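You operate a simulated robot arm through the tools that you are given. There is no shell and no other tool.

The job below is to be done with a simulated two-armed robot. You get a single attempt, and the scene is never put back.

TASK
Set the flow knob to 2 and clamp the closed green housing with the CLAMP button.
Fine: loosen the silver ring to free the knob and tighten it again before you clamp; the housing goes between pad and stop.

The check looks at the end state, three seconds after you hand in, the way a careful person would. Anything else that was tipped, shoved, dropped, spilled or broken makes it a failure.

THE ROBOT
Two 6-joint arms with two-finger parallel grippers on one trunk that stands fixed in place. Base frame: the origin is at the foot of the trunk, x ahead of it, y to its left, z up. Lengths are in mm, angles in rad, forces in N, time in s.
The left shoulder is at [50, 170, 1323], the right one opposite. Each reaches about 1092 mm from its shoulder. Payload 1.57 kg a hand.
The tool frame of a hand sits at the grasp point between the pads (the TCP): z along the fingers, y along the line on which they close. The tips reach 30 mm beyond it. Largest opening 80 mm; finger width 17, thickness 12; the body of the gripper, 40 by 82 mm, starts 80 mm behind the TCP.
Orientation is told as [roll, pitch, yaw] about the base's x, y, z axes, in that order, counted from this pose: with the fingers straight down and closing along the base's y, the tool's x points along the base's -x, its y along +y and its z along -z.

THE INTERFACE
- The arms move only by the tool apply_moves. It takes "left_rows", "right_rows" or both (then of equal length, played together; a hand with none holds still); each is a list of rows, each a list of 2 entries, a list of its own where there are three numbers: the shift along the base's x, y, z in units of 25 mm (1.0 is 25 mm), then the turn, a rotation vector about the base's x, y, z in units of 5 degrees (1.0 is 5 degrees). In form: [[[tx, ty, tz], [wx, wy, wz]], ...]. A call has 1 to 20 rows; each row shifts and turns the commanded pose from where the row before left it. "left_claw" and "right_claw" are, for a hand that has rows, the finger opening in mm, from 0 to 80, set as the call begins (left out, the last holds). A call with a number of a shift or a turn outside -1 to 1 is refused whole. A row lasts 0.2 s, in which the tool goes at most 50 mm and 0.15 rad; a call with a longer step from one row to the next is refused whole, and so is a gripper value outside its range. A pose out of reach is approached as far as the arm can. The call stops where the force on the tool passes 90 N (or 10 N more than at its start, if that is more) or the arm is blocked; 0.2 s more then pass. Each finger travels about 72 mm/s and halts on what it meets, pressing with about 31 N; the grip force reading is that of the motor and also rises with nothing between the fingers. The clock runs only during rows and for 0.2 s after the last one: add rows that do not move to give the fingers time. It gives the time, the measured TCP pose, the force on the tool (base axes), the opening and the grip force at its end, in the units of the frame above (readings bear some noise), with the torque about the TCP (base axes, N m) and any sound that the robot's microphone picked up.
- Cameras (640 x 400 px; columns grow to the right, rows downward): "scene" is now at [27.4, -46.8, 1896.9]; the picture's right is [-0.57, -0.82, 0.00], its down [-0.58, 0.40, -0.71] and it looks along [0.59, -0.41, -0.70] (base axes); focal length 362 px, centre (320, 200). "left" rides on the left gripper at [72, 7, -122] in its tool frame; the picture's right is [-0.09, 1.00, 0.00], its down [-0.84, -0.08, -0.54] and it looks along [-0.54, -0.05, 0.84] (tool axes); focal length 238 px, centre (320, 200). "right" rides on the right gripper at [72, -7, -122] in its tool frame; the picture's right is [0.09, 1.00, 0.00], its down [-0.84, 0.08, -0.54] and it looks along [-0.54, 0.05, 0.84] (tool axes); focal length 238 px, centre (320, 200). There is no depth. A picture from a camera that has moved, and an enlarged one, comes with that camera's place and axes in the base frame and with its lens.
- capture(camera): a new picture of that camera. It takes no simulated time.
- slide_trunk(by): slides the trunk up (or, below 0, down) by that many mm; the arms and the scene camera ride with it, the base frame stays. It gives what a move gives, with no picture.
- head_to(pan, tilt): turns the head with the scene camera to pan (to the left, within 1.501 rad either way) and tilt (down, from -0.506 to 1.204), counted from straight ahead of the robot. It gives what a move gives.
- enlarge(camera, box): a new picture of the part [left, top, right, bottom] of that camera's present view, enlarged. It takes no simulated time.
- sign_off(): hands the job in; it is judged then, once.

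Places have to be worked out from the pictures, the camera data and where the tool is seen. Open the grippers and draw the arms clear of the work before you hand the job in, unless the task says otherwise.

The tools are called after "Emit:" as a command line: name --argument value ..., lists and objects as JSON in quotes. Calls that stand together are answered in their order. apply_moves: Moves the arms, as the interface text tells. Its arguments: {"type":"object","properties":{"left_rows":{"type":"array"},"left_claw":{"type":"number"},"right_rows":{"type":"array"},"right_claw":{"type":"number"}},"required":[]} The other tools are called the same way: slide_trunk (by) slides the trunk up or down; head_to (pan, tilt) turns the head that bears the scene camera; capture (camera) takes a picture; enlarge (camera, box) takes an enlarged picture of a part of a camera's view; sign_off () hands the job in.

At the start:

```text
clock: 0.0
left_tcp_pos: [807.8, -51.9, 1212.5]
left_ee_rot: [-0.001, -0.001, -0.002]
left_force: [0.1, -0.1, -0.9]
left_moment: [-0.02, -0.01, -0.01]
left_opening: 80.2
left_finger_force: 0.1
right_tcp_pos: [409.2, -591.9, 1213.4]
right_ee_rot: [0.0, 0.0, 0.001]
right_force: [-0.3, -0.7, -1.0]
right_moment: [0.03, -0.05, -0.01]
right_opening: 79.8
right_finger_force: 0.0
trunk travel left (down, up): [-938.0, 32.0]
head pan, tilt: [-0.604, 0.777]
```

scene: 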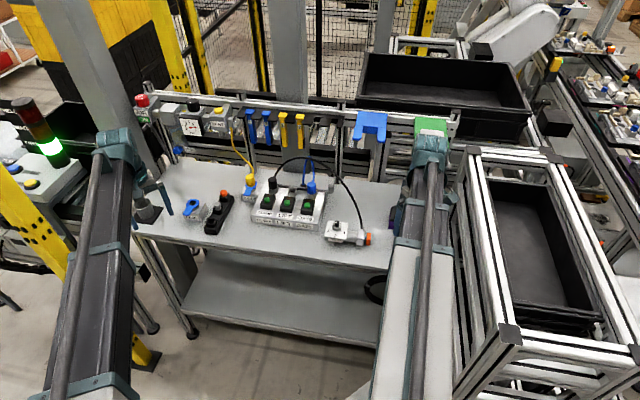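
right: 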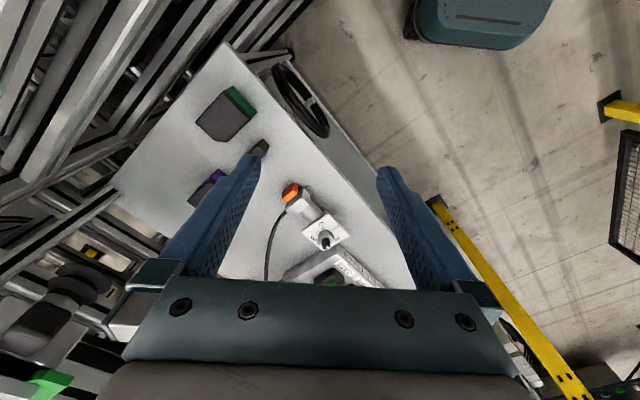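
left: 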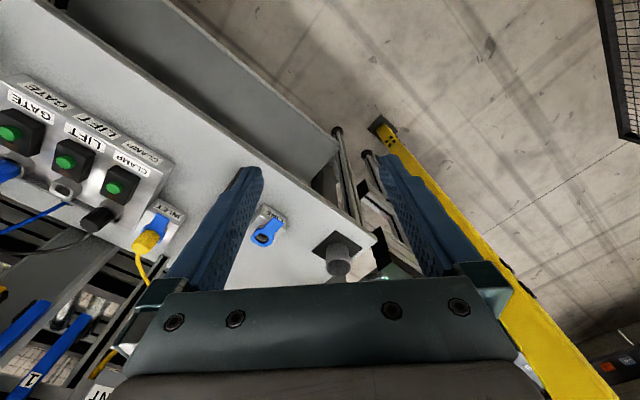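

I start by looking closer at the bench to identify the knob, ring, housing, pad, stop and buttons.

Emit:
enlarge --camera "scene" --box '[150, 140, 400, 296]'

Emit:
enlarge --camera "scene" --box '[300, 180, 420, 255]'

Emit:
enlarge --camera "right" --box '[180, 60, 400, 300]'

Emit:
enlarge --camera "left" --box '[0, 80, 380, 300]'

```text
2.56 times, centred on (275, 218) of scene
camera zoom: at [27.4, -46.8, 1896.9], right [-0.57, -0.82, 0.0], down [-0.58, 0.4, -0.71], along [0.59, -0.41, -0.7], focal length 927 px, centre (435, 154)
```

zoom: 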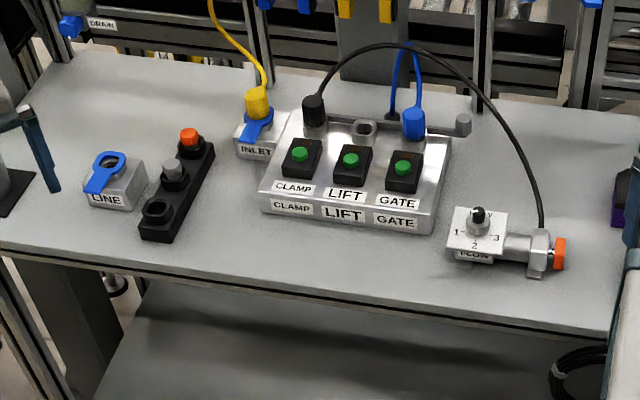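

```text
5.33 times, centred on (360, 218) of scene
camera zoom: at [27.4, -46.8, 1896.9], right [-0.57, -0.82, 0.0], down [-0.58, 0.4, -0.71], along [0.59, -0.41, -0.7], focal length 1932 px, centre (107, 107)
```

zoom: 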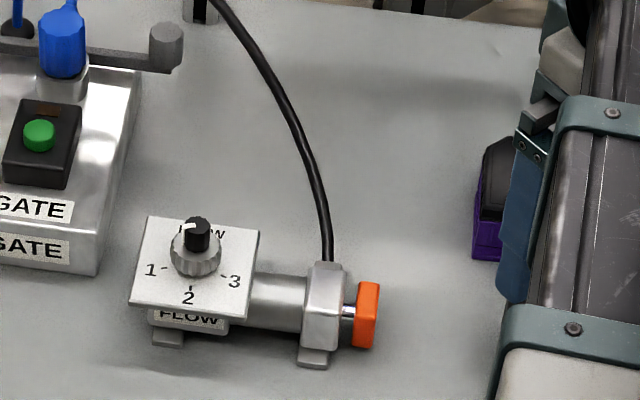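

```text
1.67 times, centred on (290, 180) of right
camera zoom: at [337.5, -599.9, 1334.8], right [-0.09, 1.0, 0.0], down [0.84, 0.08, 0.54], along [0.54, 0.05, -0.84], focal length 397 px, centre (370, 233)
```

zoom: 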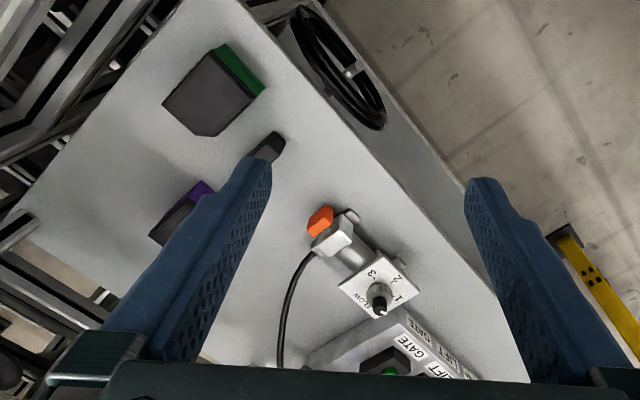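

```text
1.68 times, centred on (190, 190) of left
camera zoom: at [735.7, -45.2, 1334.2], right [0.09, 1.0, 0.0], down [0.84, -0.08, 0.54], along [0.54, -0.05, -0.84], focal length 401 px, centre (539, 217)
```

zoom: 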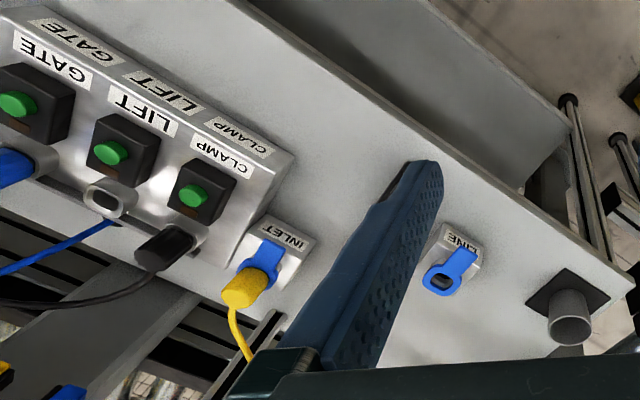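

The knob/plate unit with orange pad, dark stop block, and housings sit at the right; I estimate the knob at about (665,-556,985). I look at more of the scene before moving anything.

Emit:
enlarge --camera "scene" --box '[120, 80, 280, 180]'

Emit:
enlarge --camera "scene" --box '[280, 80, 480, 205]'

Emit:
enlarge --camera "scene" --box '[0, 80, 160, 220]'

Emit:
enlarge --camera "scene" --box '[240, 160, 340, 225]'

Emit:
enlarge --camera "scene" --box '[160, 170, 260, 235]'

```text
4.00 times, centred on (200, 130) of scene
camera zoom: at [27.4, -46.8, 1896.9], right [-0.57, -0.82, 0.0], down [-0.58, 0.4, -0.71], along [0.59, -0.41, -0.7], focal length 1449 px, centre (800, 480)
```

zoom: 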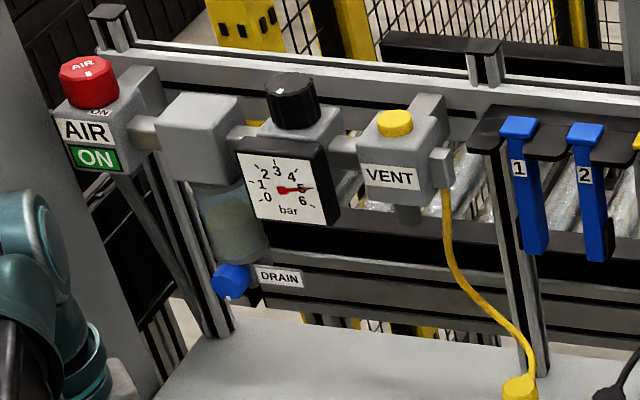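

```text
3.20 times, centred on (380, 142) of scene
camera zoom: at [27.4, -46.8, 1896.9], right [-0.57, -0.82, 0.0], down [-0.58, 0.4, -0.71], along [0.59, -0.41, -0.7], focal length 1159 px, centre (128, 384)
```

zoom: 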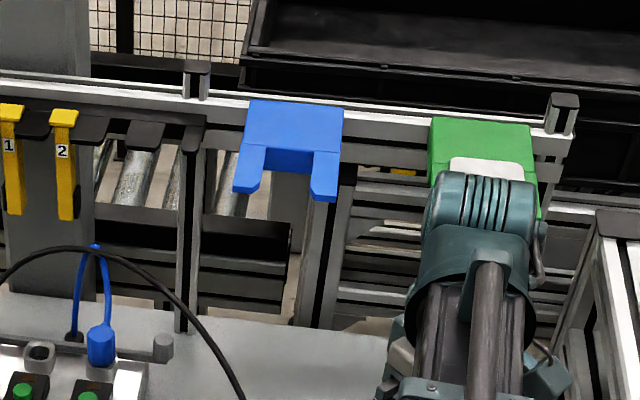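

```text
2.86 times, centred on (80, 150) of scene
camera zoom: at [27.4, -46.8, 1896.9], right [-0.57, -0.82, 0.0], down [-0.58, 0.4, -0.71], along [0.59, -0.41, -0.7], focal length 1035 px, centre (1006, 343)
```

zoom: 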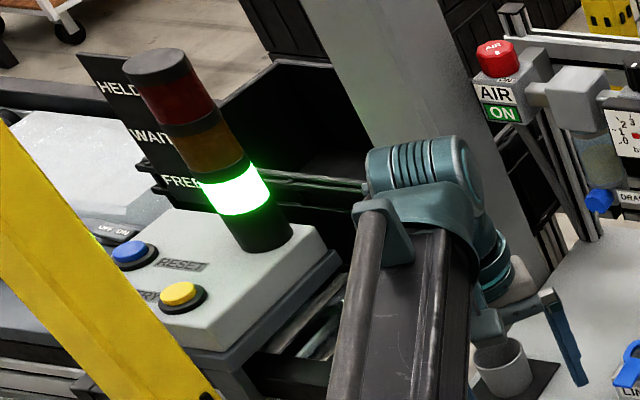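

```text
6.15 times, centred on (290, 192) of scene
camera zoom: at [27.4, -46.8, 1896.9], right [-0.57, -0.82, 0.0], down [-0.58, 0.4, -0.71], along [0.59, -0.41, -0.7], focal length 2229 px, centre (505, 246)
```

zoom: 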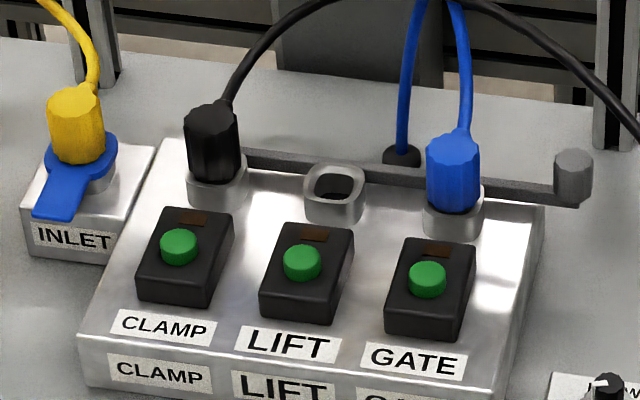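

```text
6.15 times, centred on (210, 202) of scene
camera zoom: at [27.4, -46.8, 1896.9], right [-0.57, -0.82, 0.0], down [-0.58, 0.4, -0.71], along [0.59, -0.41, -0.7], focal length 2229 px, centre (997, 185)
```

zoom: 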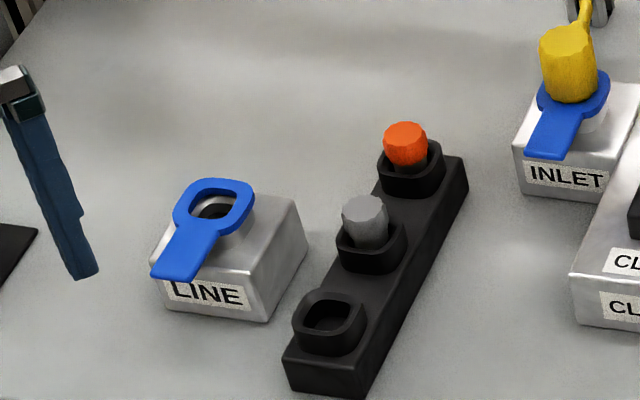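

Air is ON at 5 bar, the black hose links CLAMP to the cylinder unit, and the tower is at FREE. I move the right hand back a bit so its camera looks at the housing, stop and pad.

Emit:
apply_moves --right_rows '[[[-0.8, -0.6, 0.5], [0, 0, 0]], [[-0.8, -0.6, 0.5], [0, 0, 0]], [[-0.8, -0.6, 0.5], [0, 0, 0]], [[-0.8, -0.6, 0.5], [0, 0, 0]], [[-0.8, -0.6, 0.5], [0, 0, 0]]]' --right_claw 80

Emit:
capture --camera "right"

Emit:
capture --camera "scene"

```text
clock: 1.2
left_tcp_pos: [808.0, -51.3, 1213.4]
left_ee_rot: [-0.001, 0.001, 0.0]
left_force: [-1.2, 0.9, -0.1]
left_moment: [0.02, 0.02, 0.0]
left_opening: 79.9
left_finger_force: 0.0
right_tcp_pos: [308.7, -667.6, 1213.5]
right_ee_rot: [-0.002, 0.0, 0.001]
right_force: [-0.7, 0.2, -0.7]
right_moment: [-0.01, -0.02, -0.02]
right_opening: 80.1
right_finger_force: 0.1
right hand out of reach, approached as far as the arm can: row 1, 2, 3, 4, 5
trunk travel left (down, up): [-938.0, 32.0]
head pan, tilt: [-0.604, 0.777]
```

```text
taken
camera right: at [237.1, -674.0, 1334.7], right [-0.09, 1.0, 0.0], down [0.84, 0.08, 0.54], along [0.54, 0.05, -0.84], focal length 238 px, centre (320, 200)
```

right: 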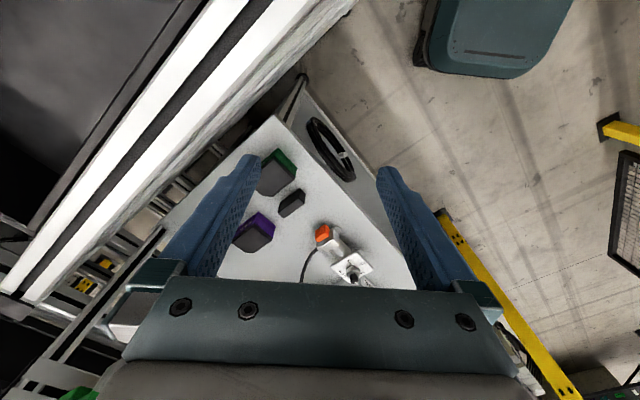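

```text
taken
camera scene: at [26.9, -47.3, 1896.9], right [-0.57, -0.82, 0.0], down [-0.58, 0.4, -0.71], along [0.59, -0.4, -0.7], focal length 362 px, centre (320, 200)
```

scene: 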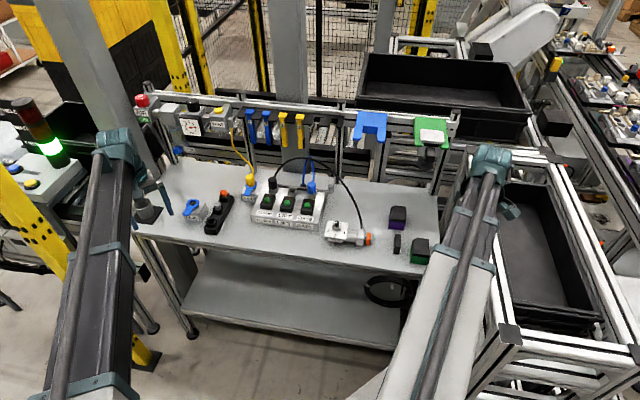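

The view now shows the stop, both housings and the clamp unit. I enlarge these from both cameras.

Emit:
enlarge --camera "right" --box '[220, 130, 400, 290]'

Emit:
enlarge --camera "scene" --box '[320, 190, 450, 275]'

Emit:
enlarge --camera "scene" --box '[380, 195, 440, 270]'

Emit:
enlarge --camera "scene" --box '[320, 210, 380, 250]'

Emit:
enlarge --camera "scene" --box '[300, 90, 480, 200]'

```text
2.50 times, centred on (310, 210) of right
camera zoom: at [237.1, -674.0, 1334.7], right [-0.09, 1.0, 0.0], down [0.84, 0.08, 0.54], along [0.54, 0.05, -0.84], focal length 596 px, centre (345, 175)
```

zoom: 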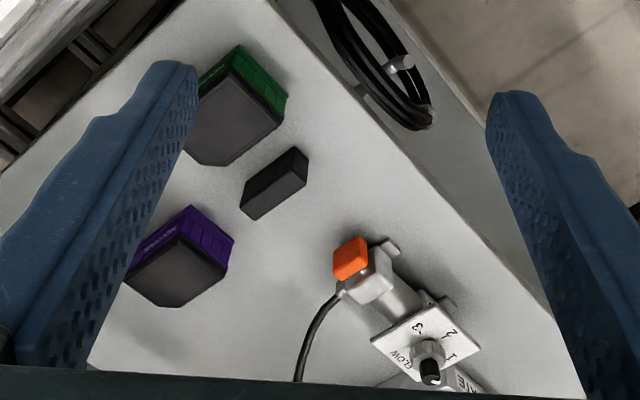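

```text
4.71 times, centred on (385, 232) of scene
camera zoom: at [26.9, -47.3, 1896.9], right [-0.57, -0.82, 0.0], down [-0.58, 0.4, -0.71], along [0.59, -0.4, -0.7], focal length 1704 px, centre (14, 47)
```

zoom: 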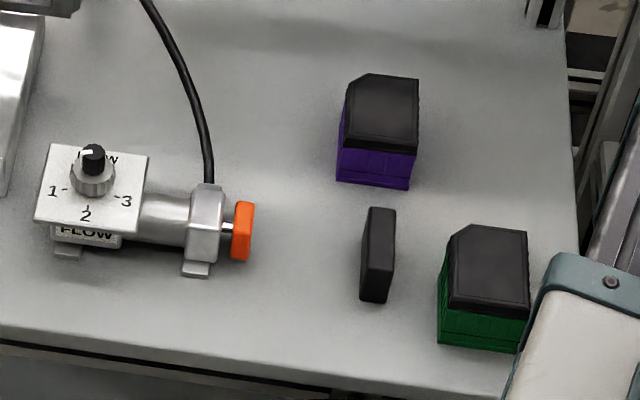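

```text
5.33 times, centred on (410, 232) of scene
camera zoom: at [26.9, -47.3, 1896.9], right [-0.57, -0.82, 0.0], down [-0.58, 0.4, -0.71], along [0.59, -0.4, -0.7], focal length 1932 px, centre (-160, 27)
```

zoom: 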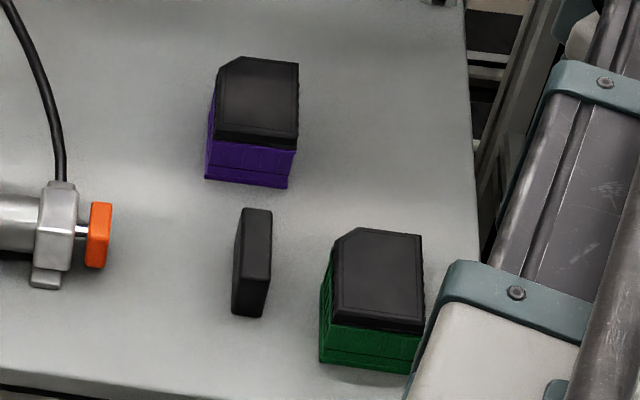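

```text
10.00 times, centred on (350, 230) of scene
camera zoom: at [26.9, -47.3, 1896.9], right [-0.57, -0.82, 0.0], down [-0.58, 0.4, -0.71], along [0.59, -0.4, -0.7], focal length 3622 px, centre (20, -100)
```

zoom: 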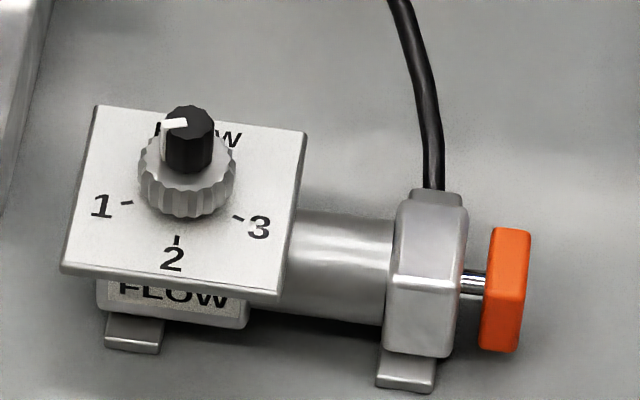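

```text
3.56 times, centred on (390, 145) of scene
camera zoom: at [26.9, -47.3, 1896.9], right [-0.57, -0.82, 0.0], down [-0.58, 0.4, -0.71], along [0.59, -0.4, -0.7], focal length 1288 px, centre (71, 396)
```

zoom: 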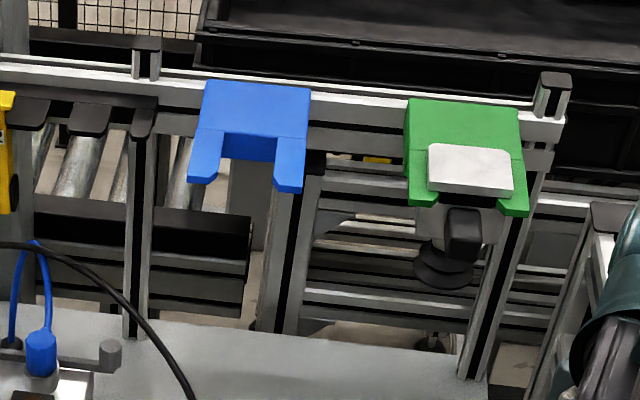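

Table top is about z≈898, the knob cap at (665,-556,985), and the green housing's front-left bottom corner near (444,-702). The black hose runs behind the unit, so I bring the right hand above the knob for a closer look from above.

Emit:
apply_moves --right_rows '[[[0.94, 0.25, 0], [0, 0, 0]], [[0.94, 0.25, 0], [0, 0, 0]], [[0.94, 0.25, 0], [0, 0, 0]], [[0.94, 0.25, 0], [0, 0, 0]], [[0.94, 0.25, 0], [0, 0, 0]], [[0.94, 0.25, 0], [0, 0, 0]], [[0.94, 0.25, 0], [0, 0, 0]], [[0.94, 0.25, 0], [0, 0, 0]], [[0.94, 0.25, 0], [0, 0, 0]], [[0.94, 0.25, 0], [0, 0, 0]], [[0.94, 0.25, -0.5], [0, 0, 0]], [[0.94, 0.25, -0.5], [0, 0, 0]], [[0.94, 0.25, -0.5], [0, 0, 0]], [[0.94, 0.25, -0.5], [0, 0, 0]]]'

Emit:
capture --camera "right"

Emit:
capture --camera "scene"

```text
clock: 4.2
left_tcp_pos: [808.9, -51.7, 1212.1]
left_ee_rot: [0.0, 0.001, 0.001]
left_force: [-0.2, 0.2, -0.1]
left_moment: [-0.01, 0.01, 0.01]
left_opening: 79.7
left_finger_force: 0.1
right_tcp_pos: [638.7, -580.5, 1213.2]
right_ee_rot: [0.001, -0.001, 0.001]
right_force: [0.5, -0.5, 0.6]
right_moment: [0.04, 0.04, -0.01]
right_opening: 80.2
right_finger_force: 0.0
right hand out of reach, approached as far as the arm can: row 11, 12, 13, 14
trunk travel left (down, up): [-938.0, 32.0]
head pan, tilt: [-0.604, 0.777]
```

```text
taken
camera right: at [566.6, -587.8, 1334.5], right [-0.09, 1.0, 0.0], down [0.84, 0.08, 0.54], along [0.54, 0.05, -0.84], focal length 238 px, centre (320, 200)
```

right: 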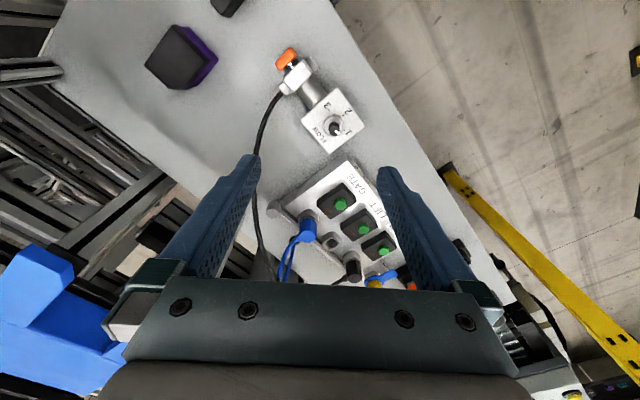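

```text
taken
camera scene: at [28.1, -46.8, 1896.9], right [-0.57, -0.82, 0.0], down [-0.58, 0.4, -0.71], along [0.59, -0.41, -0.7], focal length 362 px, centre (320, 200)
```

scene: 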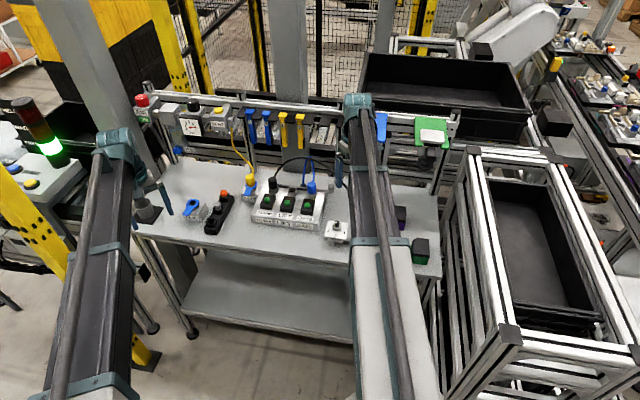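

The arm seems not to change height by itself (z stayed 1213); I test a pure downward row of the right hand to learn whether height has to come from the trunk.

Emit:
apply_moves --right_rows '[[[0, 0, -1], [0, 0, 0]], [[0, 0, 0], [0, 0, 0]]]'

```text
clock: 4.8
left_tcp_pos: [807.8, -52.1, 1213.2]
left_ee_rot: [0.0, 0.0, 0.0]
left_force: [0.5, -1.2, -0.3]
left_moment: [0.0, 0.0, 0.0]
left_opening: 80.0
left_finger_force: 0.0
right_tcp_pos: [636.7, -581.2, 1212.9]
right_ee_rot: [-0.001, 0.0, 0.001]
right_force: [0.0, 0.2, -0.1]
right_moment: [-0.01, -0.03, -0.01]
right_opening: 80.0
right_finger_force: 0.0
right hand out of reach, approached as far as the arm can: row 1
trunk travel left (down, up): [-938.0, 32.0]
head pan, tilt: [-0.604, 0.777]
```

Height clearly comes from the trunk only (arms hold z with the tool upright). Before lowering, I retract the left hand away from the table edge so it stays clear of everything as both arms ride down.

Emit:
apply_moves --left_rows '[[[-1, 0.5, 0], [0, 0, 0]], [[-1, 0.5, 0], [0, 0, 0]], [[-1, 0.5, 0], [0, 0, 0]], [[-1, 0.5, 0], [0, 0, 0]], [[-1, 0.5, 0], [0, 0, 0]], [[-1, 0.5, 0], [0, 0, 0]]]'

Emit:
slide_trunk --by -80

Emit:
capture --camera "right"

Emit:
capture --camera "left"

Emit:
capture --camera "scene"

```text
clock: 6.2
left_tcp_pos: [658.3, 22.4, 1212.7]
left_ee_rot: [0.001, -0.001, 0.0]
left_force: [-0.2, -0.7, 0.4]
left_moment: [-0.01, 0.01, -0.04]
left_opening: 80.0
left_finger_force: 0.0
right_tcp_pos: [636.1, -581.0, 1213.5]
right_ee_rot: [0.0, 0.0, -0.001]
right_force: [-0.7, 0.2, 0.3]
right_moment: [0.04, -0.03, 0.02]
right_opening: 79.9
right_finger_force: 0.0
trunk travel left (down, up): [-938.0, 32.0]
head pan, tilt: [-0.604, 0.777]
```

```text
clock: 7.4
left_tcp_pos: [657.9, 22.4, 1132.5]
left_ee_rot: [0.0, 0.0, -0.001]
left_force: [-0.8, 1.2, 0.5]
left_moment: [0.02, 0.02, -0.02]
left_opening: 80.1
left_finger_force: 0.1
right_tcp_pos: [637.3, -580.7, 1133.6]
right_ee_rot: [0.001, 0.0, 0.001]
right_force: [0.3, 0.4, 0.4]
right_moment: [-0.02, -0.03, 0.0]
right_opening: 80.2
right_finger_force: 0.0
trunk travel left (down, up): [-858.0, 112.0]
head pan, tilt: [-0.604, 0.777]
```

```text
taken
camera right: at [565.6, -587.7, 1254.9], right [-0.09, 1.0, 0.0], down [0.84, 0.08, 0.54], along [0.54, 0.05, -0.84], focal length 238 px, centre (320, 200)
```

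right: 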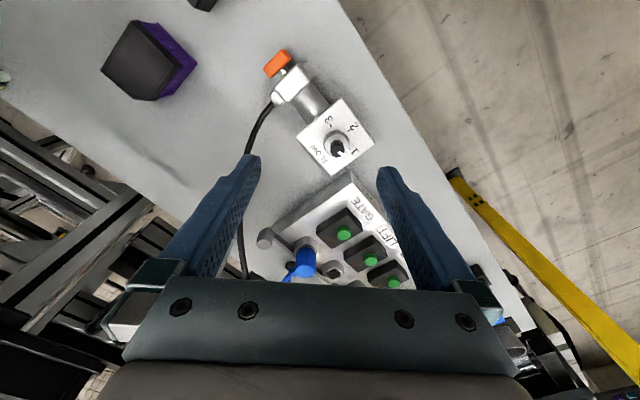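

```text
taken
camera left: at [585.6, 29.2, 1254.3], right [0.09, 1.0, 0.0], down [0.84, -0.08, 0.54], along [0.54, -0.05, -0.84], focal length 238 px, centre (320, 200)
```

left: 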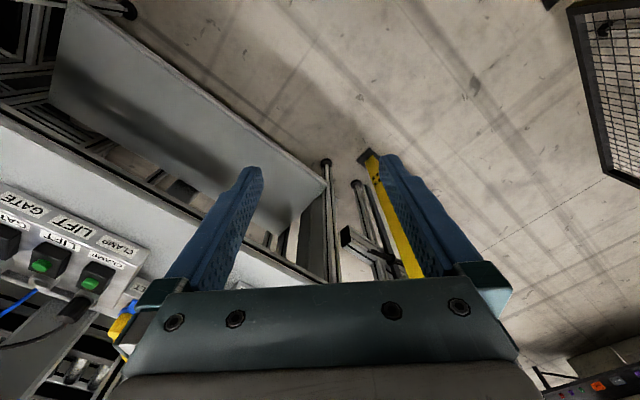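

```text
taken
camera scene: at [27.1, -46.7, 1816.9], right [-0.57, -0.82, 0.0], down [-0.58, 0.4, -0.71], along [0.59, -0.41, -0.7], focal length 362 px, centre (320, 200)
```

scene: 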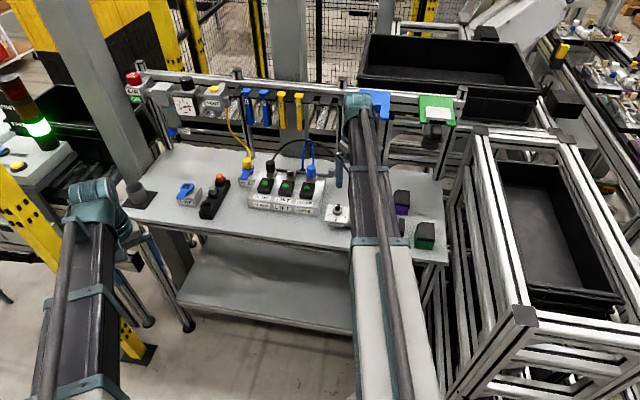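

The knob appears at about (667,-558); I enlarge the right camera's view of the plate to read the pointer.

Emit:
enlarge --camera "right" --box '[250, 40, 400, 180]'

Emit:
enlarge --camera "right" --box '[295, 95, 380, 175]'

```text
2.86 times, centred on (325, 110) of right
camera zoom: at [565.6, -587.7, 1254.9], right [-0.09, 1.0, 0.0], down [0.84, 0.08, 0.54], along [0.54, 0.05, -0.84], focal length 681 px, centre (306, 457)
```

zoom: 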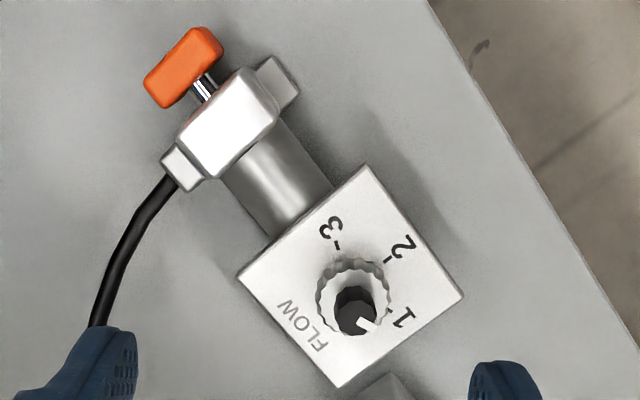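

```text
5.00 times, centred on (338, 135) of right
camera zoom: at [565.6, -587.7, 1254.9], right [-0.09, 1.0, 0.0], down [0.84, 0.08, 0.54], along [0.54, 0.05, -0.84], focal length 1192 px, centre (232, 525)
```

zoom: 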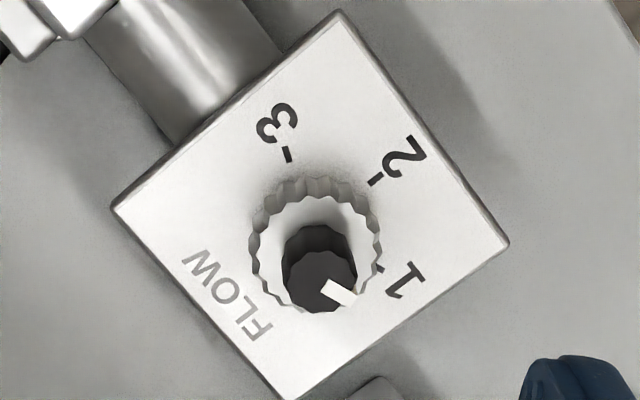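

The pointer is at tick 1 (about 64° in base yaw), tick 2 is about 134°, so the knob must turn about +70° (counter-clockwise). I centre the right hand over the knob axis (665.5,-557), yaw it to −45°, and lower the trunk part way.

Emit:
apply_moves --right_rows '[[[0.127, 0.106, 0], [0, 0, -1]], [[0.127, 0.106, 0], [0, 0, -1]], [[0.127, 0.106, 0], [0, 0, -1]], [[0.127, 0.106, 0], [0, 0, -1]], [[0.127, 0.106, 0], [0, 0, -1]], [[0.127, 0.106, 0], [0, 0, -1]], [[0.127, 0.106, 0], [0, 0, -1]], [[0.127, 0.106, 0], [0, 0, -1]], [[0.127, 0.106, 0], [0, 0, -1]], [[0, 0, 0], [0, 0, 0]]]' --right_claw 60

Emit:
slide_trunk --by -70

Emit:
capture --camera "right"

Emit:
capture --camera "scene"

```text
clock: 9.6
left_tcp_pos: [657.2, 23.7, 1132.5]
left_ee_rot: [0.001, 0.0, -0.001]
left_force: [0.0, -0.7, -0.2]
left_moment: [-0.03, 0.02, 0.02]
left_opening: 80.1
left_finger_force: 0.0
right_tcp_pos: [665.6, -557.0, 1133.0]
right_ee_rot: [-0.001, -0.001, -0.787]
right_force: [0.4, 0.1, -0.2]
right_moment: [0.0, 0.03, 0.01]
right_opening: 59.8
right_finger_force: 0.1
trunk travel left (down, up): [-858.0, 112.0]
head pan, tilt: [-0.604, 0.777]
```

```text
clock: 10.7
left_tcp_pos: [658.5, 22.1, 1063.5]
left_ee_rot: [0.0, 0.0, 0.001]
left_force: [0.2, 0.3, 0.0]
left_moment: [-0.01, -0.04, 0.01]
left_opening: 80.0
left_finger_force: 0.1
right_tcp_pos: [665.2, -557.4, 1063.5]
right_ee_rot: [0.0, 0.002, -0.785]
right_force: [-0.8, 0.5, -1.0]
right_moment: [0.02, 0.02, 0.0]
right_opening: 60.1
right_finger_force: 0.1
trunk travel left (down, up): [-788.0, 182.0]
head pan, tilt: [-0.604, 0.777]
```

```text
taken
camera right: at [610.2, -512.1, 1184.9], right [0.64, 0.77, 0.0], down [0.65, -0.54, 0.54], along [0.42, -0.35, -0.84], focal length 238 px, centre (320, 200)
```

right: 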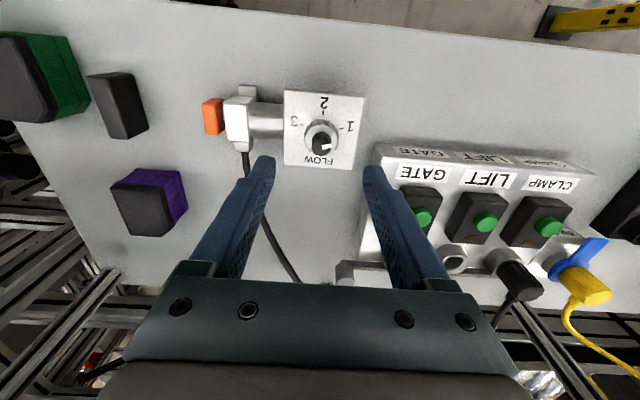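

```text
taken
camera scene: at [27.1, -46.7, 1746.9], right [-0.57, -0.82, 0.0], down [-0.58, 0.4, -0.71], along [0.59, -0.41, -0.7], focal length 362 px, centre (320, 200)
```

scene: 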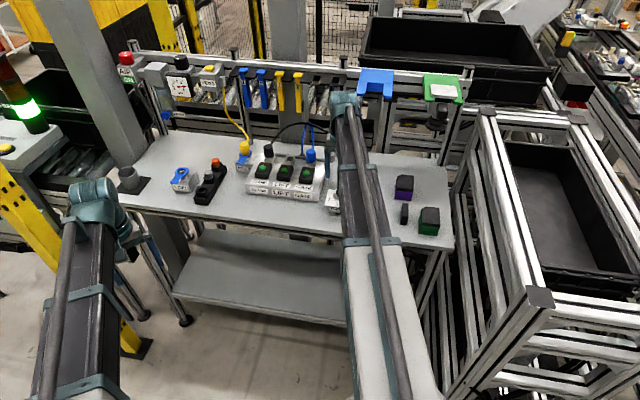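

This view is well aligned with the table. I enlarge knob and the clamp/housing area for measurements.

Emit:
enlarge --camera "right" --box '[270, 75, 380, 180]'

Emit:
enlarge --camera "right" --box '[0, 20, 260, 250]'

Emit:
enlarge --camera "right" --box '[370, 130, 620, 310]'

```text
3.81 times, centred on (325, 128) of right
camera zoom: at [610.2, -512.1, 1184.9], right [0.64, 0.77, 0.0], down [0.65, -0.54, 0.54], along [0.42, -0.35, -0.84], focal length 908 px, centre (301, 476)
```

zoom: 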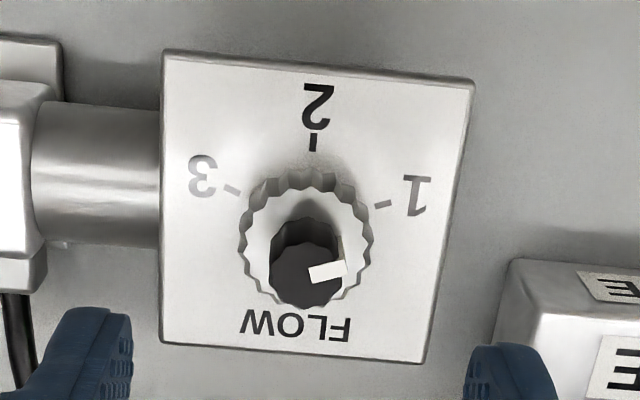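

```text
1.74 times, centred on (130, 135) of right
camera zoom: at [610.2, -512.1, 1184.9], right [0.64, 0.77, 0.0], down [0.65, -0.54, 0.54], along [0.42, -0.35, -0.84], focal length 414 px, centre (650, 313)
```

zoom: 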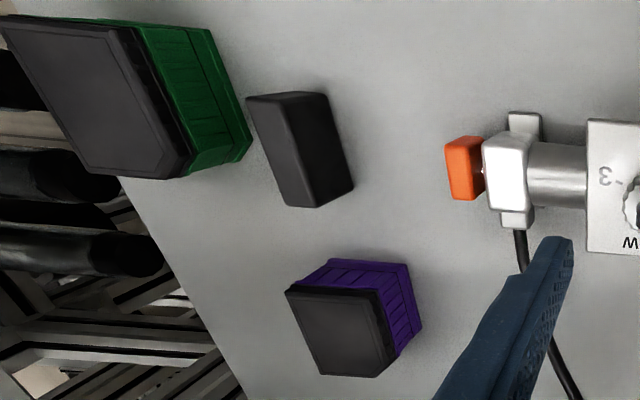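

```text
2.22 times, centred on (495, 220) of right
camera zoom: at [610.2, -512.1, 1184.9], right [0.64, 0.77, 0.0], down [0.65, -0.54, 0.54], along [0.42, -0.35, -0.84], focal length 530 px, centre (-69, 156)
```

zoom: 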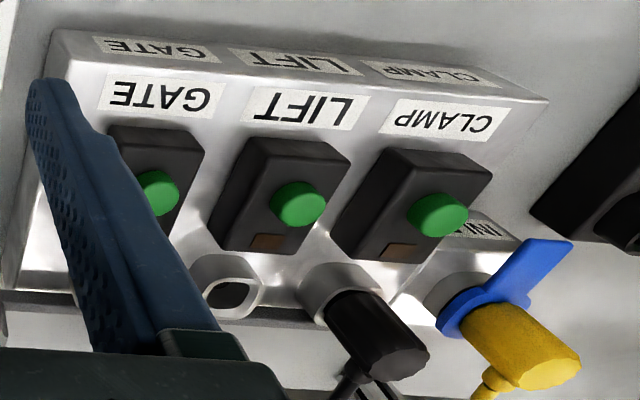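

Refined estimates: knob axis (666.6,-557.3), plate top z≈950, ring top ≈969 (Ø≈33), cap top ≈990. I nudge over the axis, set a 52 mm opening and lower so the fingertips straddle the ring top, then check.

Emit:
apply_moves --right_rows '[[[0.045, 0, 0], [0, 0, 0]], [[0, 0, 0], [0, 0, 0]]]' --right_claw 52

Emit:
slide_trunk --by -58

Emit:
capture --camera "right"

Emit:
enlarge --camera "right" --box '[240, 110, 400, 230]'

```text
clock: 11.2
left_tcp_pos: [658.7, 22.5, 1062.6]
left_ee_rot: [-0.001, 0.001, 0.001]
left_force: [0.7, 0.0, 0.3]
left_moment: [-0.01, 0.04, -0.01]
left_opening: 80.1
left_finger_force: 0.0
right_tcp_pos: [666.4, -558.3, 1061.9]
right_ee_rot: [0.0, 0.001, -0.785]
right_force: [-0.4, 0.6, -0.6]
right_moment: [-0.01, 0.0, -0.01]
right_opening: 51.8
right_finger_force: 0.2
trunk travel left (down, up): [-788.0, 182.0]
head pan, tilt: [-0.604, 0.777]
```

```text
clock: 12.2
left_tcp_pos: [657.6, 22.3, 1006.0]
left_ee_rot: [0.0, -0.001, 0.0]
left_force: [0.2, -0.7, 0.2]
left_moment: [0.0, 0.01, 0.02]
left_opening: 80.0
left_finger_force: 0.0
right_tcp_pos: [666.3, -556.7, 1005.3]
right_ee_rot: [0.001, 0.0, -0.786]
right_force: [0.2, 0.5, 0.7]
right_moment: [-0.01, -0.01, 0.0]
right_opening: 51.9
right_finger_force: 0.1
trunk travel left (down, up): [-730.0, 240.0]
head pan, tilt: [-0.604, 0.777]
```

```text
taken
camera right: at [611.4, -512.4, 1126.9], right [0.64, 0.77, 0.0], down [0.65, -0.54, 0.54], along [0.42, -0.35, -0.84], focal length 238 px, centre (320, 200)
```

right: 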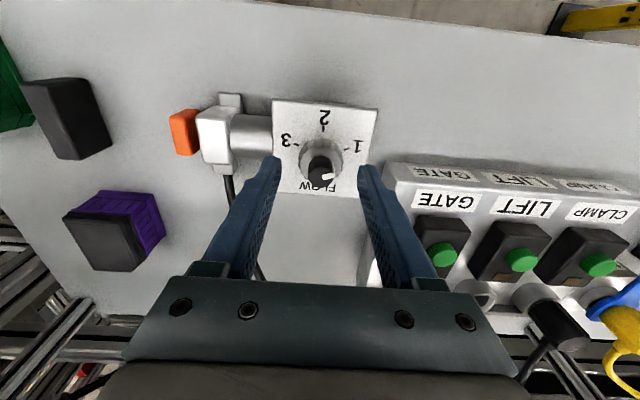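

```text
3.33 times, centred on (320, 170) of right
camera zoom: at [611.4, -512.4, 1126.9], right [0.64, 0.77, 0.0], down [0.65, -0.54, 0.54], along [0.42, -0.35, -0.84], focal length 794 px, centre (320, 300)
```

zoom: 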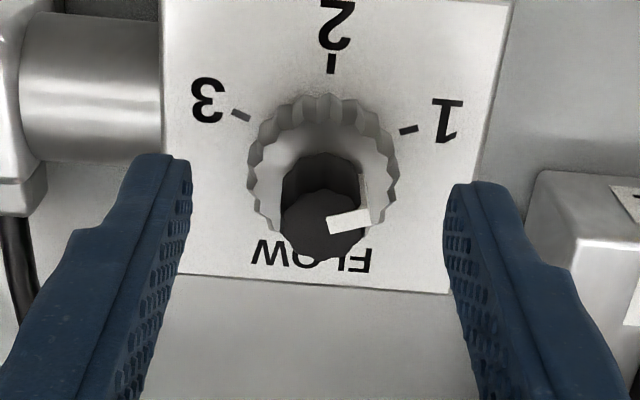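

The fingers straddle the ring symmetrically. I lower 22 mm so the tips reach the ring body just above the plate.

Emit:
slide_trunk --by -22

Emit:
enlarge --camera "right" --box '[240, 110, 400, 230]'

```text
clock: 12.9
left_tcp_pos: [659.4, 23.5, 982.4]
left_ee_rot: [0.001, 0.0, -0.002]
left_force: [-0.8, 0.1, 0.4]
left_moment: [0.04, -0.01, -0.01]
left_opening: 79.9
left_finger_force: 0.1
right_tcp_pos: [666.3, -557.1, 982.3]
right_ee_rot: [-0.002, 0.0, -0.785]
right_force: [-1.4, 0.4, 0.2]
right_moment: [0.02, 0.01, -0.03]
right_opening: 52.1
right_finger_force: 0.0
trunk travel left (down, up): [-708.0, 262.0]
head pan, tilt: [-0.604, 0.777]
```

```text
3.33 times, centred on (320, 170) of right
camera zoom: at [611.7, -512.7, 1104.6], right [0.64, 0.77, 0.0], down [0.65, -0.54, 0.54], along [0.42, -0.35, -0.84], focal length 794 px, centre (320, 300)
```

zoom: 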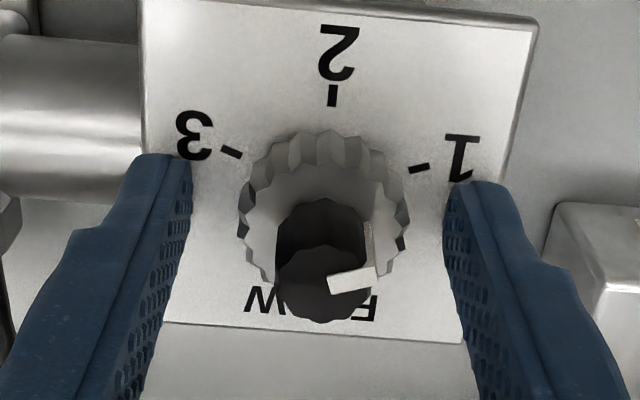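

Tips are level with the ring body and no contact force. I close on the ring and wait.

Emit:
apply_moves --right_rows '[[[0, 0, 0], [0, 0, 0]], [[0, 0, 0], [0, 0, 0]], [[0, 0, 0], [0, 0, 0]]]' --right_claw 10

Emit:
enlarge --camera "right" --box '[240, 110, 400, 230]'

```text
clock: 13.7
left_tcp_pos: [658.6, 22.2, 982.3]
left_ee_rot: [0.001, 0.001, 0.0]
left_force: [0.4, -0.2, -0.6]
left_moment: [0.03, 0.01, -0.03]
left_opening: 80.0
left_finger_force: 0.1
right_tcp_pos: [667.0, -557.0, 983.2]
right_ee_rot: [0.0, 0.0, -0.786]
right_force: [1.3, 1.3, 1.1]
right_moment: [0.06, -0.04, 0.07]
right_opening: 31.1
right_finger_force: 40.3
trunk travel left (down, up): [-708.0, 262.0]
head pan, tilt: [-0.604, 0.777]
```

```text
3.33 times, centred on (320, 170) of right
camera zoom: at [611.8, -512.2, 1104.8], right [0.64, 0.77, 0.0], down [0.65, -0.54, 0.54], along [0.42, -0.35, -0.84], focal length 794 px, centre (320, 300)
```

zoom: 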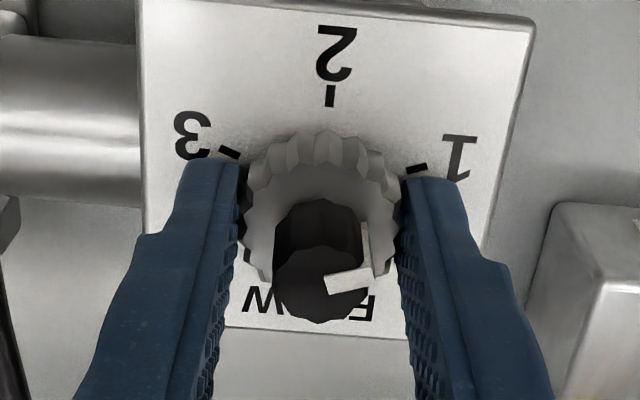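

The ring is gripped (31 mm, 40 N) and well centred. I turn it counter-clockwise 30° and read the torque.

Emit:
apply_moves --right_rows '[[[0, 0, 0], [0, 0, 0.6]], [[0, 0, 0], [0, 0, 0.6]], [[0, 0, 0], [0, 0, 0.6]], [[0, 0, 0], [0, 0, 0.6]], [[0, 0, 0], [0, 0, 0.6]], [[0, 0, 0], [0, 0, 0.6]], [[0, 0, 0], [0, 0, 0.6]], [[0, 0, 0], [0, 0, 0.6]], [[0, 0, 0], [0, 0, 0.6]], [[0, 0, 0], [0, 0, 0.6]]]'

Emit:
enlarge --camera "right" --box '[240, 110, 400, 230]'

```text
clock: 15.9
left_tcp_pos: [658.6, 23.1, 981.8]
left_ee_rot: [-0.002, 0.0, -0.001]
left_force: [-0.5, -0.7, -0.4]
left_moment: [-0.01, -0.02, -0.03]
left_opening: 79.6
left_finger_force: 0.2
right_tcp_pos: [665.5, -556.9, 983.6]
right_ee_rot: [0.0, 0.0, -0.26]
right_force: [5.2, 4.2, 2.1]
right_moment: [0.15, -0.35, -0.02]
right_opening: 31.1
right_finger_force: 40.0
trunk travel left (down, up): [-708.0, 262.0]
head pan, tilt: [-0.604, 0.777]
```

```text
3.33 times, centred on (320, 170) of right
camera zoom: at [596.3, -545.8, 1104.8], right [0.17, 0.99, 0.0], down [0.83, -0.14, 0.54], along [0.53, -0.09, -0.84], focal length 794 px, centre (320, 300)
```

zoom: 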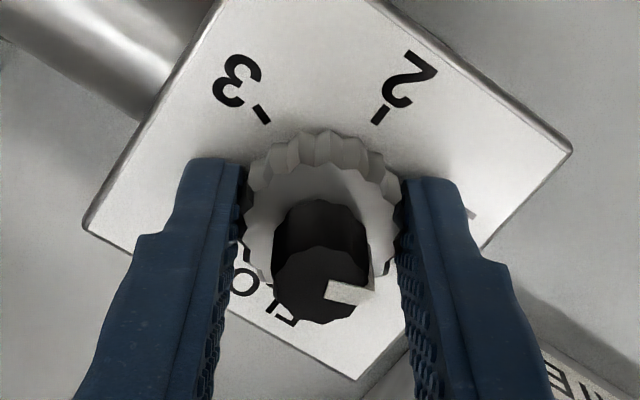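

The ring turned with the gripper and torque about z is low. I zoom in to see whether the knob pointer stayed or was dragged along.

Emit:
enlarge --camera "right" --box '[290, 140, 350, 220]'

Emit:
enlarge --camera "scene" --box '[300, 160, 380, 215]'

```text
5.00 times, centred on (320, 180) of right
camera zoom: at [596.3, -545.8, 1104.8], right [0.17, 0.99, 0.0], down [0.83, -0.14, 0.54], along [0.53, -0.09, -0.84], focal length 1192 px, centre (320, 300)
```

zoom: 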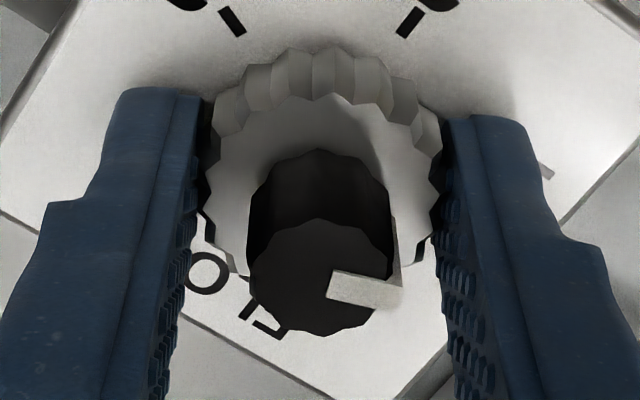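

```text
7.27 times, centred on (340, 188) of scene
camera zoom: at [27.9, -46.0, 1666.9], right [-0.57, -0.82, 0.0], down [-0.58, 0.4, -0.71], along [0.59, -0.41, -0.7], focal length 2634 px, centre (174, 291)
```

zoom: 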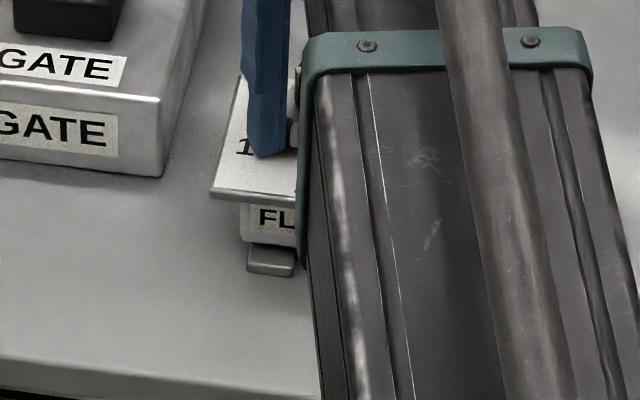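

The pointer stayed at tick 1 (≈68° base) while the ring turned 30°. I keep loosening another 60°.

Emit:
apply_moves --right_rows '[[[0, 0, 0], [0, 0, 1]], [[0, 0, 0], [0, 0, 1]], [[0, 0, 0], [0, 0, 1]], [[0, 0, 0], [0, 0, 1]], [[0, 0, 0], [0, 0, 1]], [[0, 0, 0], [0, 0, 1]], [[0, 0, 0], [0, 0, 1]], [[0, 0, 0], [0, 0, 1]], [[0, 0, 0], [0, 0, 1]], [[0, 0, 0], [0, 0, 1]], [[0, 0, 0], [0, 0, 1]], [[0, 0, 0], [0, 0, 1]]]'

Emit:
enlarge --camera "right" --box '[240, 110, 400, 230]'

```text
clock: 18.5
left_tcp_pos: [659.6, 23.3, 982.2]
left_ee_rot: [0.0, 0.001, 0.0]
left_force: [0.8, -0.5, 0.5]
left_moment: [0.03, 0.0, -0.01]
left_opening: 80.0
left_finger_force: 0.0
right_tcp_pos: [665.5, -558.1, 982.3]
right_ee_rot: [0.002, 0.0, 0.786]
right_force: [0.0, 8.7, -4.2]
right_moment: [0.07, -0.03, 0.01]
right_opening: 30.7
right_finger_force: 39.5
trunk travel left (down, up): [-708.0, 262.0]
head pan, tilt: [-0.604, 0.777]
```

```text
3.33 times, centred on (320, 170) of right
camera zoom: at [620.8, -613.2, 1104.9], right [-0.77, 0.64, 0.0], down [0.54, 0.65, 0.54], along [0.34, 0.42, -0.84], focal length 794 px, centre (320, 300)
```

zoom: 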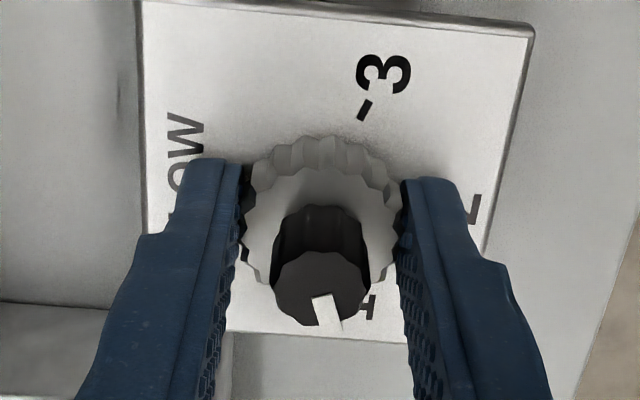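

The ring has turned 90° while the pointer stayed at 1. I open, raise the tips above the ring, and rotate the hand to about −75° to grip the cap clear of its pointer.

Emit:
apply_moves --right_rows '[[[0, 0, 0], [0, 0, 0]], [[0, 0, 0], [0, 0, 0]], [[0, 0, 0], [0, 0, 0]]]' --right_claw 52

Emit:
slide_trunk --by 19.5

Emit:
apply_moves --right_rows '[[[0.04, 0.02, 0], [0, 0, -1]], [[0, 0, 0], [0, 0, -1]], [[0, 0, 0], [0, 0, -1]], [[0, 0, 0], [0, 0, -1]], [[0, 0, 0], [0, 0, -1]], [[0, 0, 0], [0, 0, -1]], [[0, 0, 0], [0, 0, -1]], [[0, 0, 0], [0, 0, -1]], [[0, 0, 0], [0, 0, -1]], [[0, 0, 0], [0, 0, -1]], [[0, 0, 0], [0, 0, -1]], [[0, 0, 0], [0, 0, -1]]]'

Emit:
apply_moves --right_rows '[[[0, 0, 0], [0, 0, -1]], [[0, 0, 0], [0, 0, -1]], [[0, 0, 0], [0, 0, -1]], [[0, 0, 0], [0, 0, -1]], [[0, 0, 0], [0, 0, -1]], [[0, 0, 0], [0, 0, -1]], [[0, 0, 0], [0, 0, -1]], [[0, 0, 0], [0, 0, -1]], [[0, 0, 0], [0, 0, -1]], [[0, 0, 0], [0, 0, -1]], [[0, 0, 0], [0, 0, -1]], [[0, 0, 0], [0, 0, -1]]]'

Emit:
enlarge --camera "right" --box '[240, 110, 400, 230]'

Emit:
enlarge --camera "scene" --box '[300, 160, 380, 215]'

```text
clock: 19.3
left_tcp_pos: [658.5, 22.5, 983.0]
left_ee_rot: [-0.001, -0.002, 0.0]
left_force: [0.1, 0.2, -0.3]
left_moment: [0.02, 0.01, -0.02]
left_opening: 79.9
left_finger_force: 0.1
right_tcp_pos: [666.3, -558.8, 983.0]
right_ee_rot: [0.001, 0.0, 0.787]
right_force: [0.0, 0.4, 0.1]
right_moment: [0.01, -0.01, -0.02]
right_opening: 52.2
right_finger_force: 0.0
trunk travel left (down, up): [-708.0, 262.0]
head pan, tilt: [-0.604, 0.777]
```

```text
clock: 20.0
left_tcp_pos: [658.2, 22.4, 1003.4]
left_ee_rot: [0.001, 0.001, 0.0]
left_force: [0.3, -0.6, -0.5]
left_moment: [-0.04, -0.02, 0.0]
left_opening: 79.9
left_finger_force: 0.1
right_tcp_pos: [667.4, -557.6, 1003.0]
right_ee_rot: [-0.002, 0.001, 0.784]
right_force: [-0.1, 0.5, 0.2]
right_moment: [0.0, -0.02, 0.01]
right_opening: 52.2
right_finger_force: 0.1
trunk travel left (down, up): [-728.0, 242.0]
head pan, tilt: [-0.604, 0.777]
```

```text
clock: 22.6
left_tcp_pos: [657.6, 22.2, 1002.6]
left_ee_rot: [0.0, 0.001, 0.0]
left_force: [-0.6, 1.2, 0.1]
left_moment: [0.01, 0.01, 0.0]
left_opening: 80.0
left_finger_force: 0.2
right_tcp_pos: [668.2, -556.5, 1002.1]
right_ee_rot: [0.001, -0.001, -0.263]
right_force: [-1.3, -0.7, 1.5]
right_moment: [0.0, -0.01, -0.01]
right_opening: 52.1
right_finger_force: 0.0
trunk travel left (down, up): [-728.0, 242.0]
head pan, tilt: [-0.604, 0.777]
```

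```text
clock: 25.2
left_tcp_pos: [658.3, 22.4, 1002.2]
left_ee_rot: [-0.001, 0.001, -0.001]
left_force: [-0.3, 0.2, 0.6]
left_moment: [0.0, -0.01, -0.01]
left_opening: 79.9
left_finger_force: 0.1
right_tcp_pos: [668.7, -557.5, 1002.1]
right_ee_rot: [0.0, -0.001, -1.31]
right_force: [-0.9, -0.1, -0.7]
right_moment: [0.0, -0.02, -0.02]
right_opening: 52.1
right_finger_force: 0.1
trunk travel left (down, up): [-728.0, 242.0]
head pan, tilt: [-0.604, 0.777]
```

```text
3.33 times, centred on (320, 170) of right
camera zoom: at [643.4, -490.4, 1124.3], right [0.94, 0.35, 0.0], down [0.29, -0.79, 0.54], along [0.19, -0.51, -0.84], focal length 794 px, centre (320, 300)
```

zoom: 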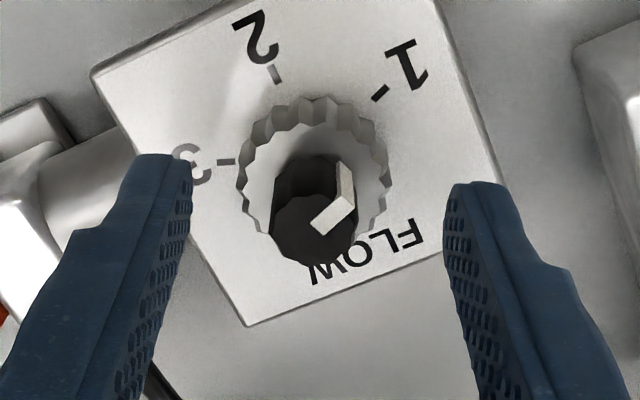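

```text
7.27 times, centred on (340, 188) of scene
camera zoom: at [27.4, -46.8, 1686.4], right [-0.57, -0.82, 0.0], down [-0.58, 0.4, -0.71], along [0.59, -0.41, -0.7], focal length 2634 px, centre (174, 291)
```

zoom: 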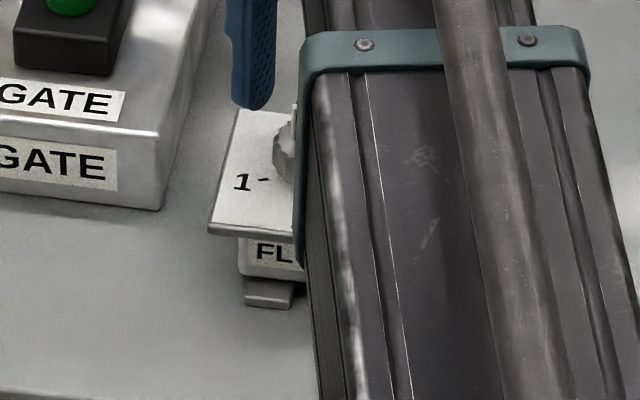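

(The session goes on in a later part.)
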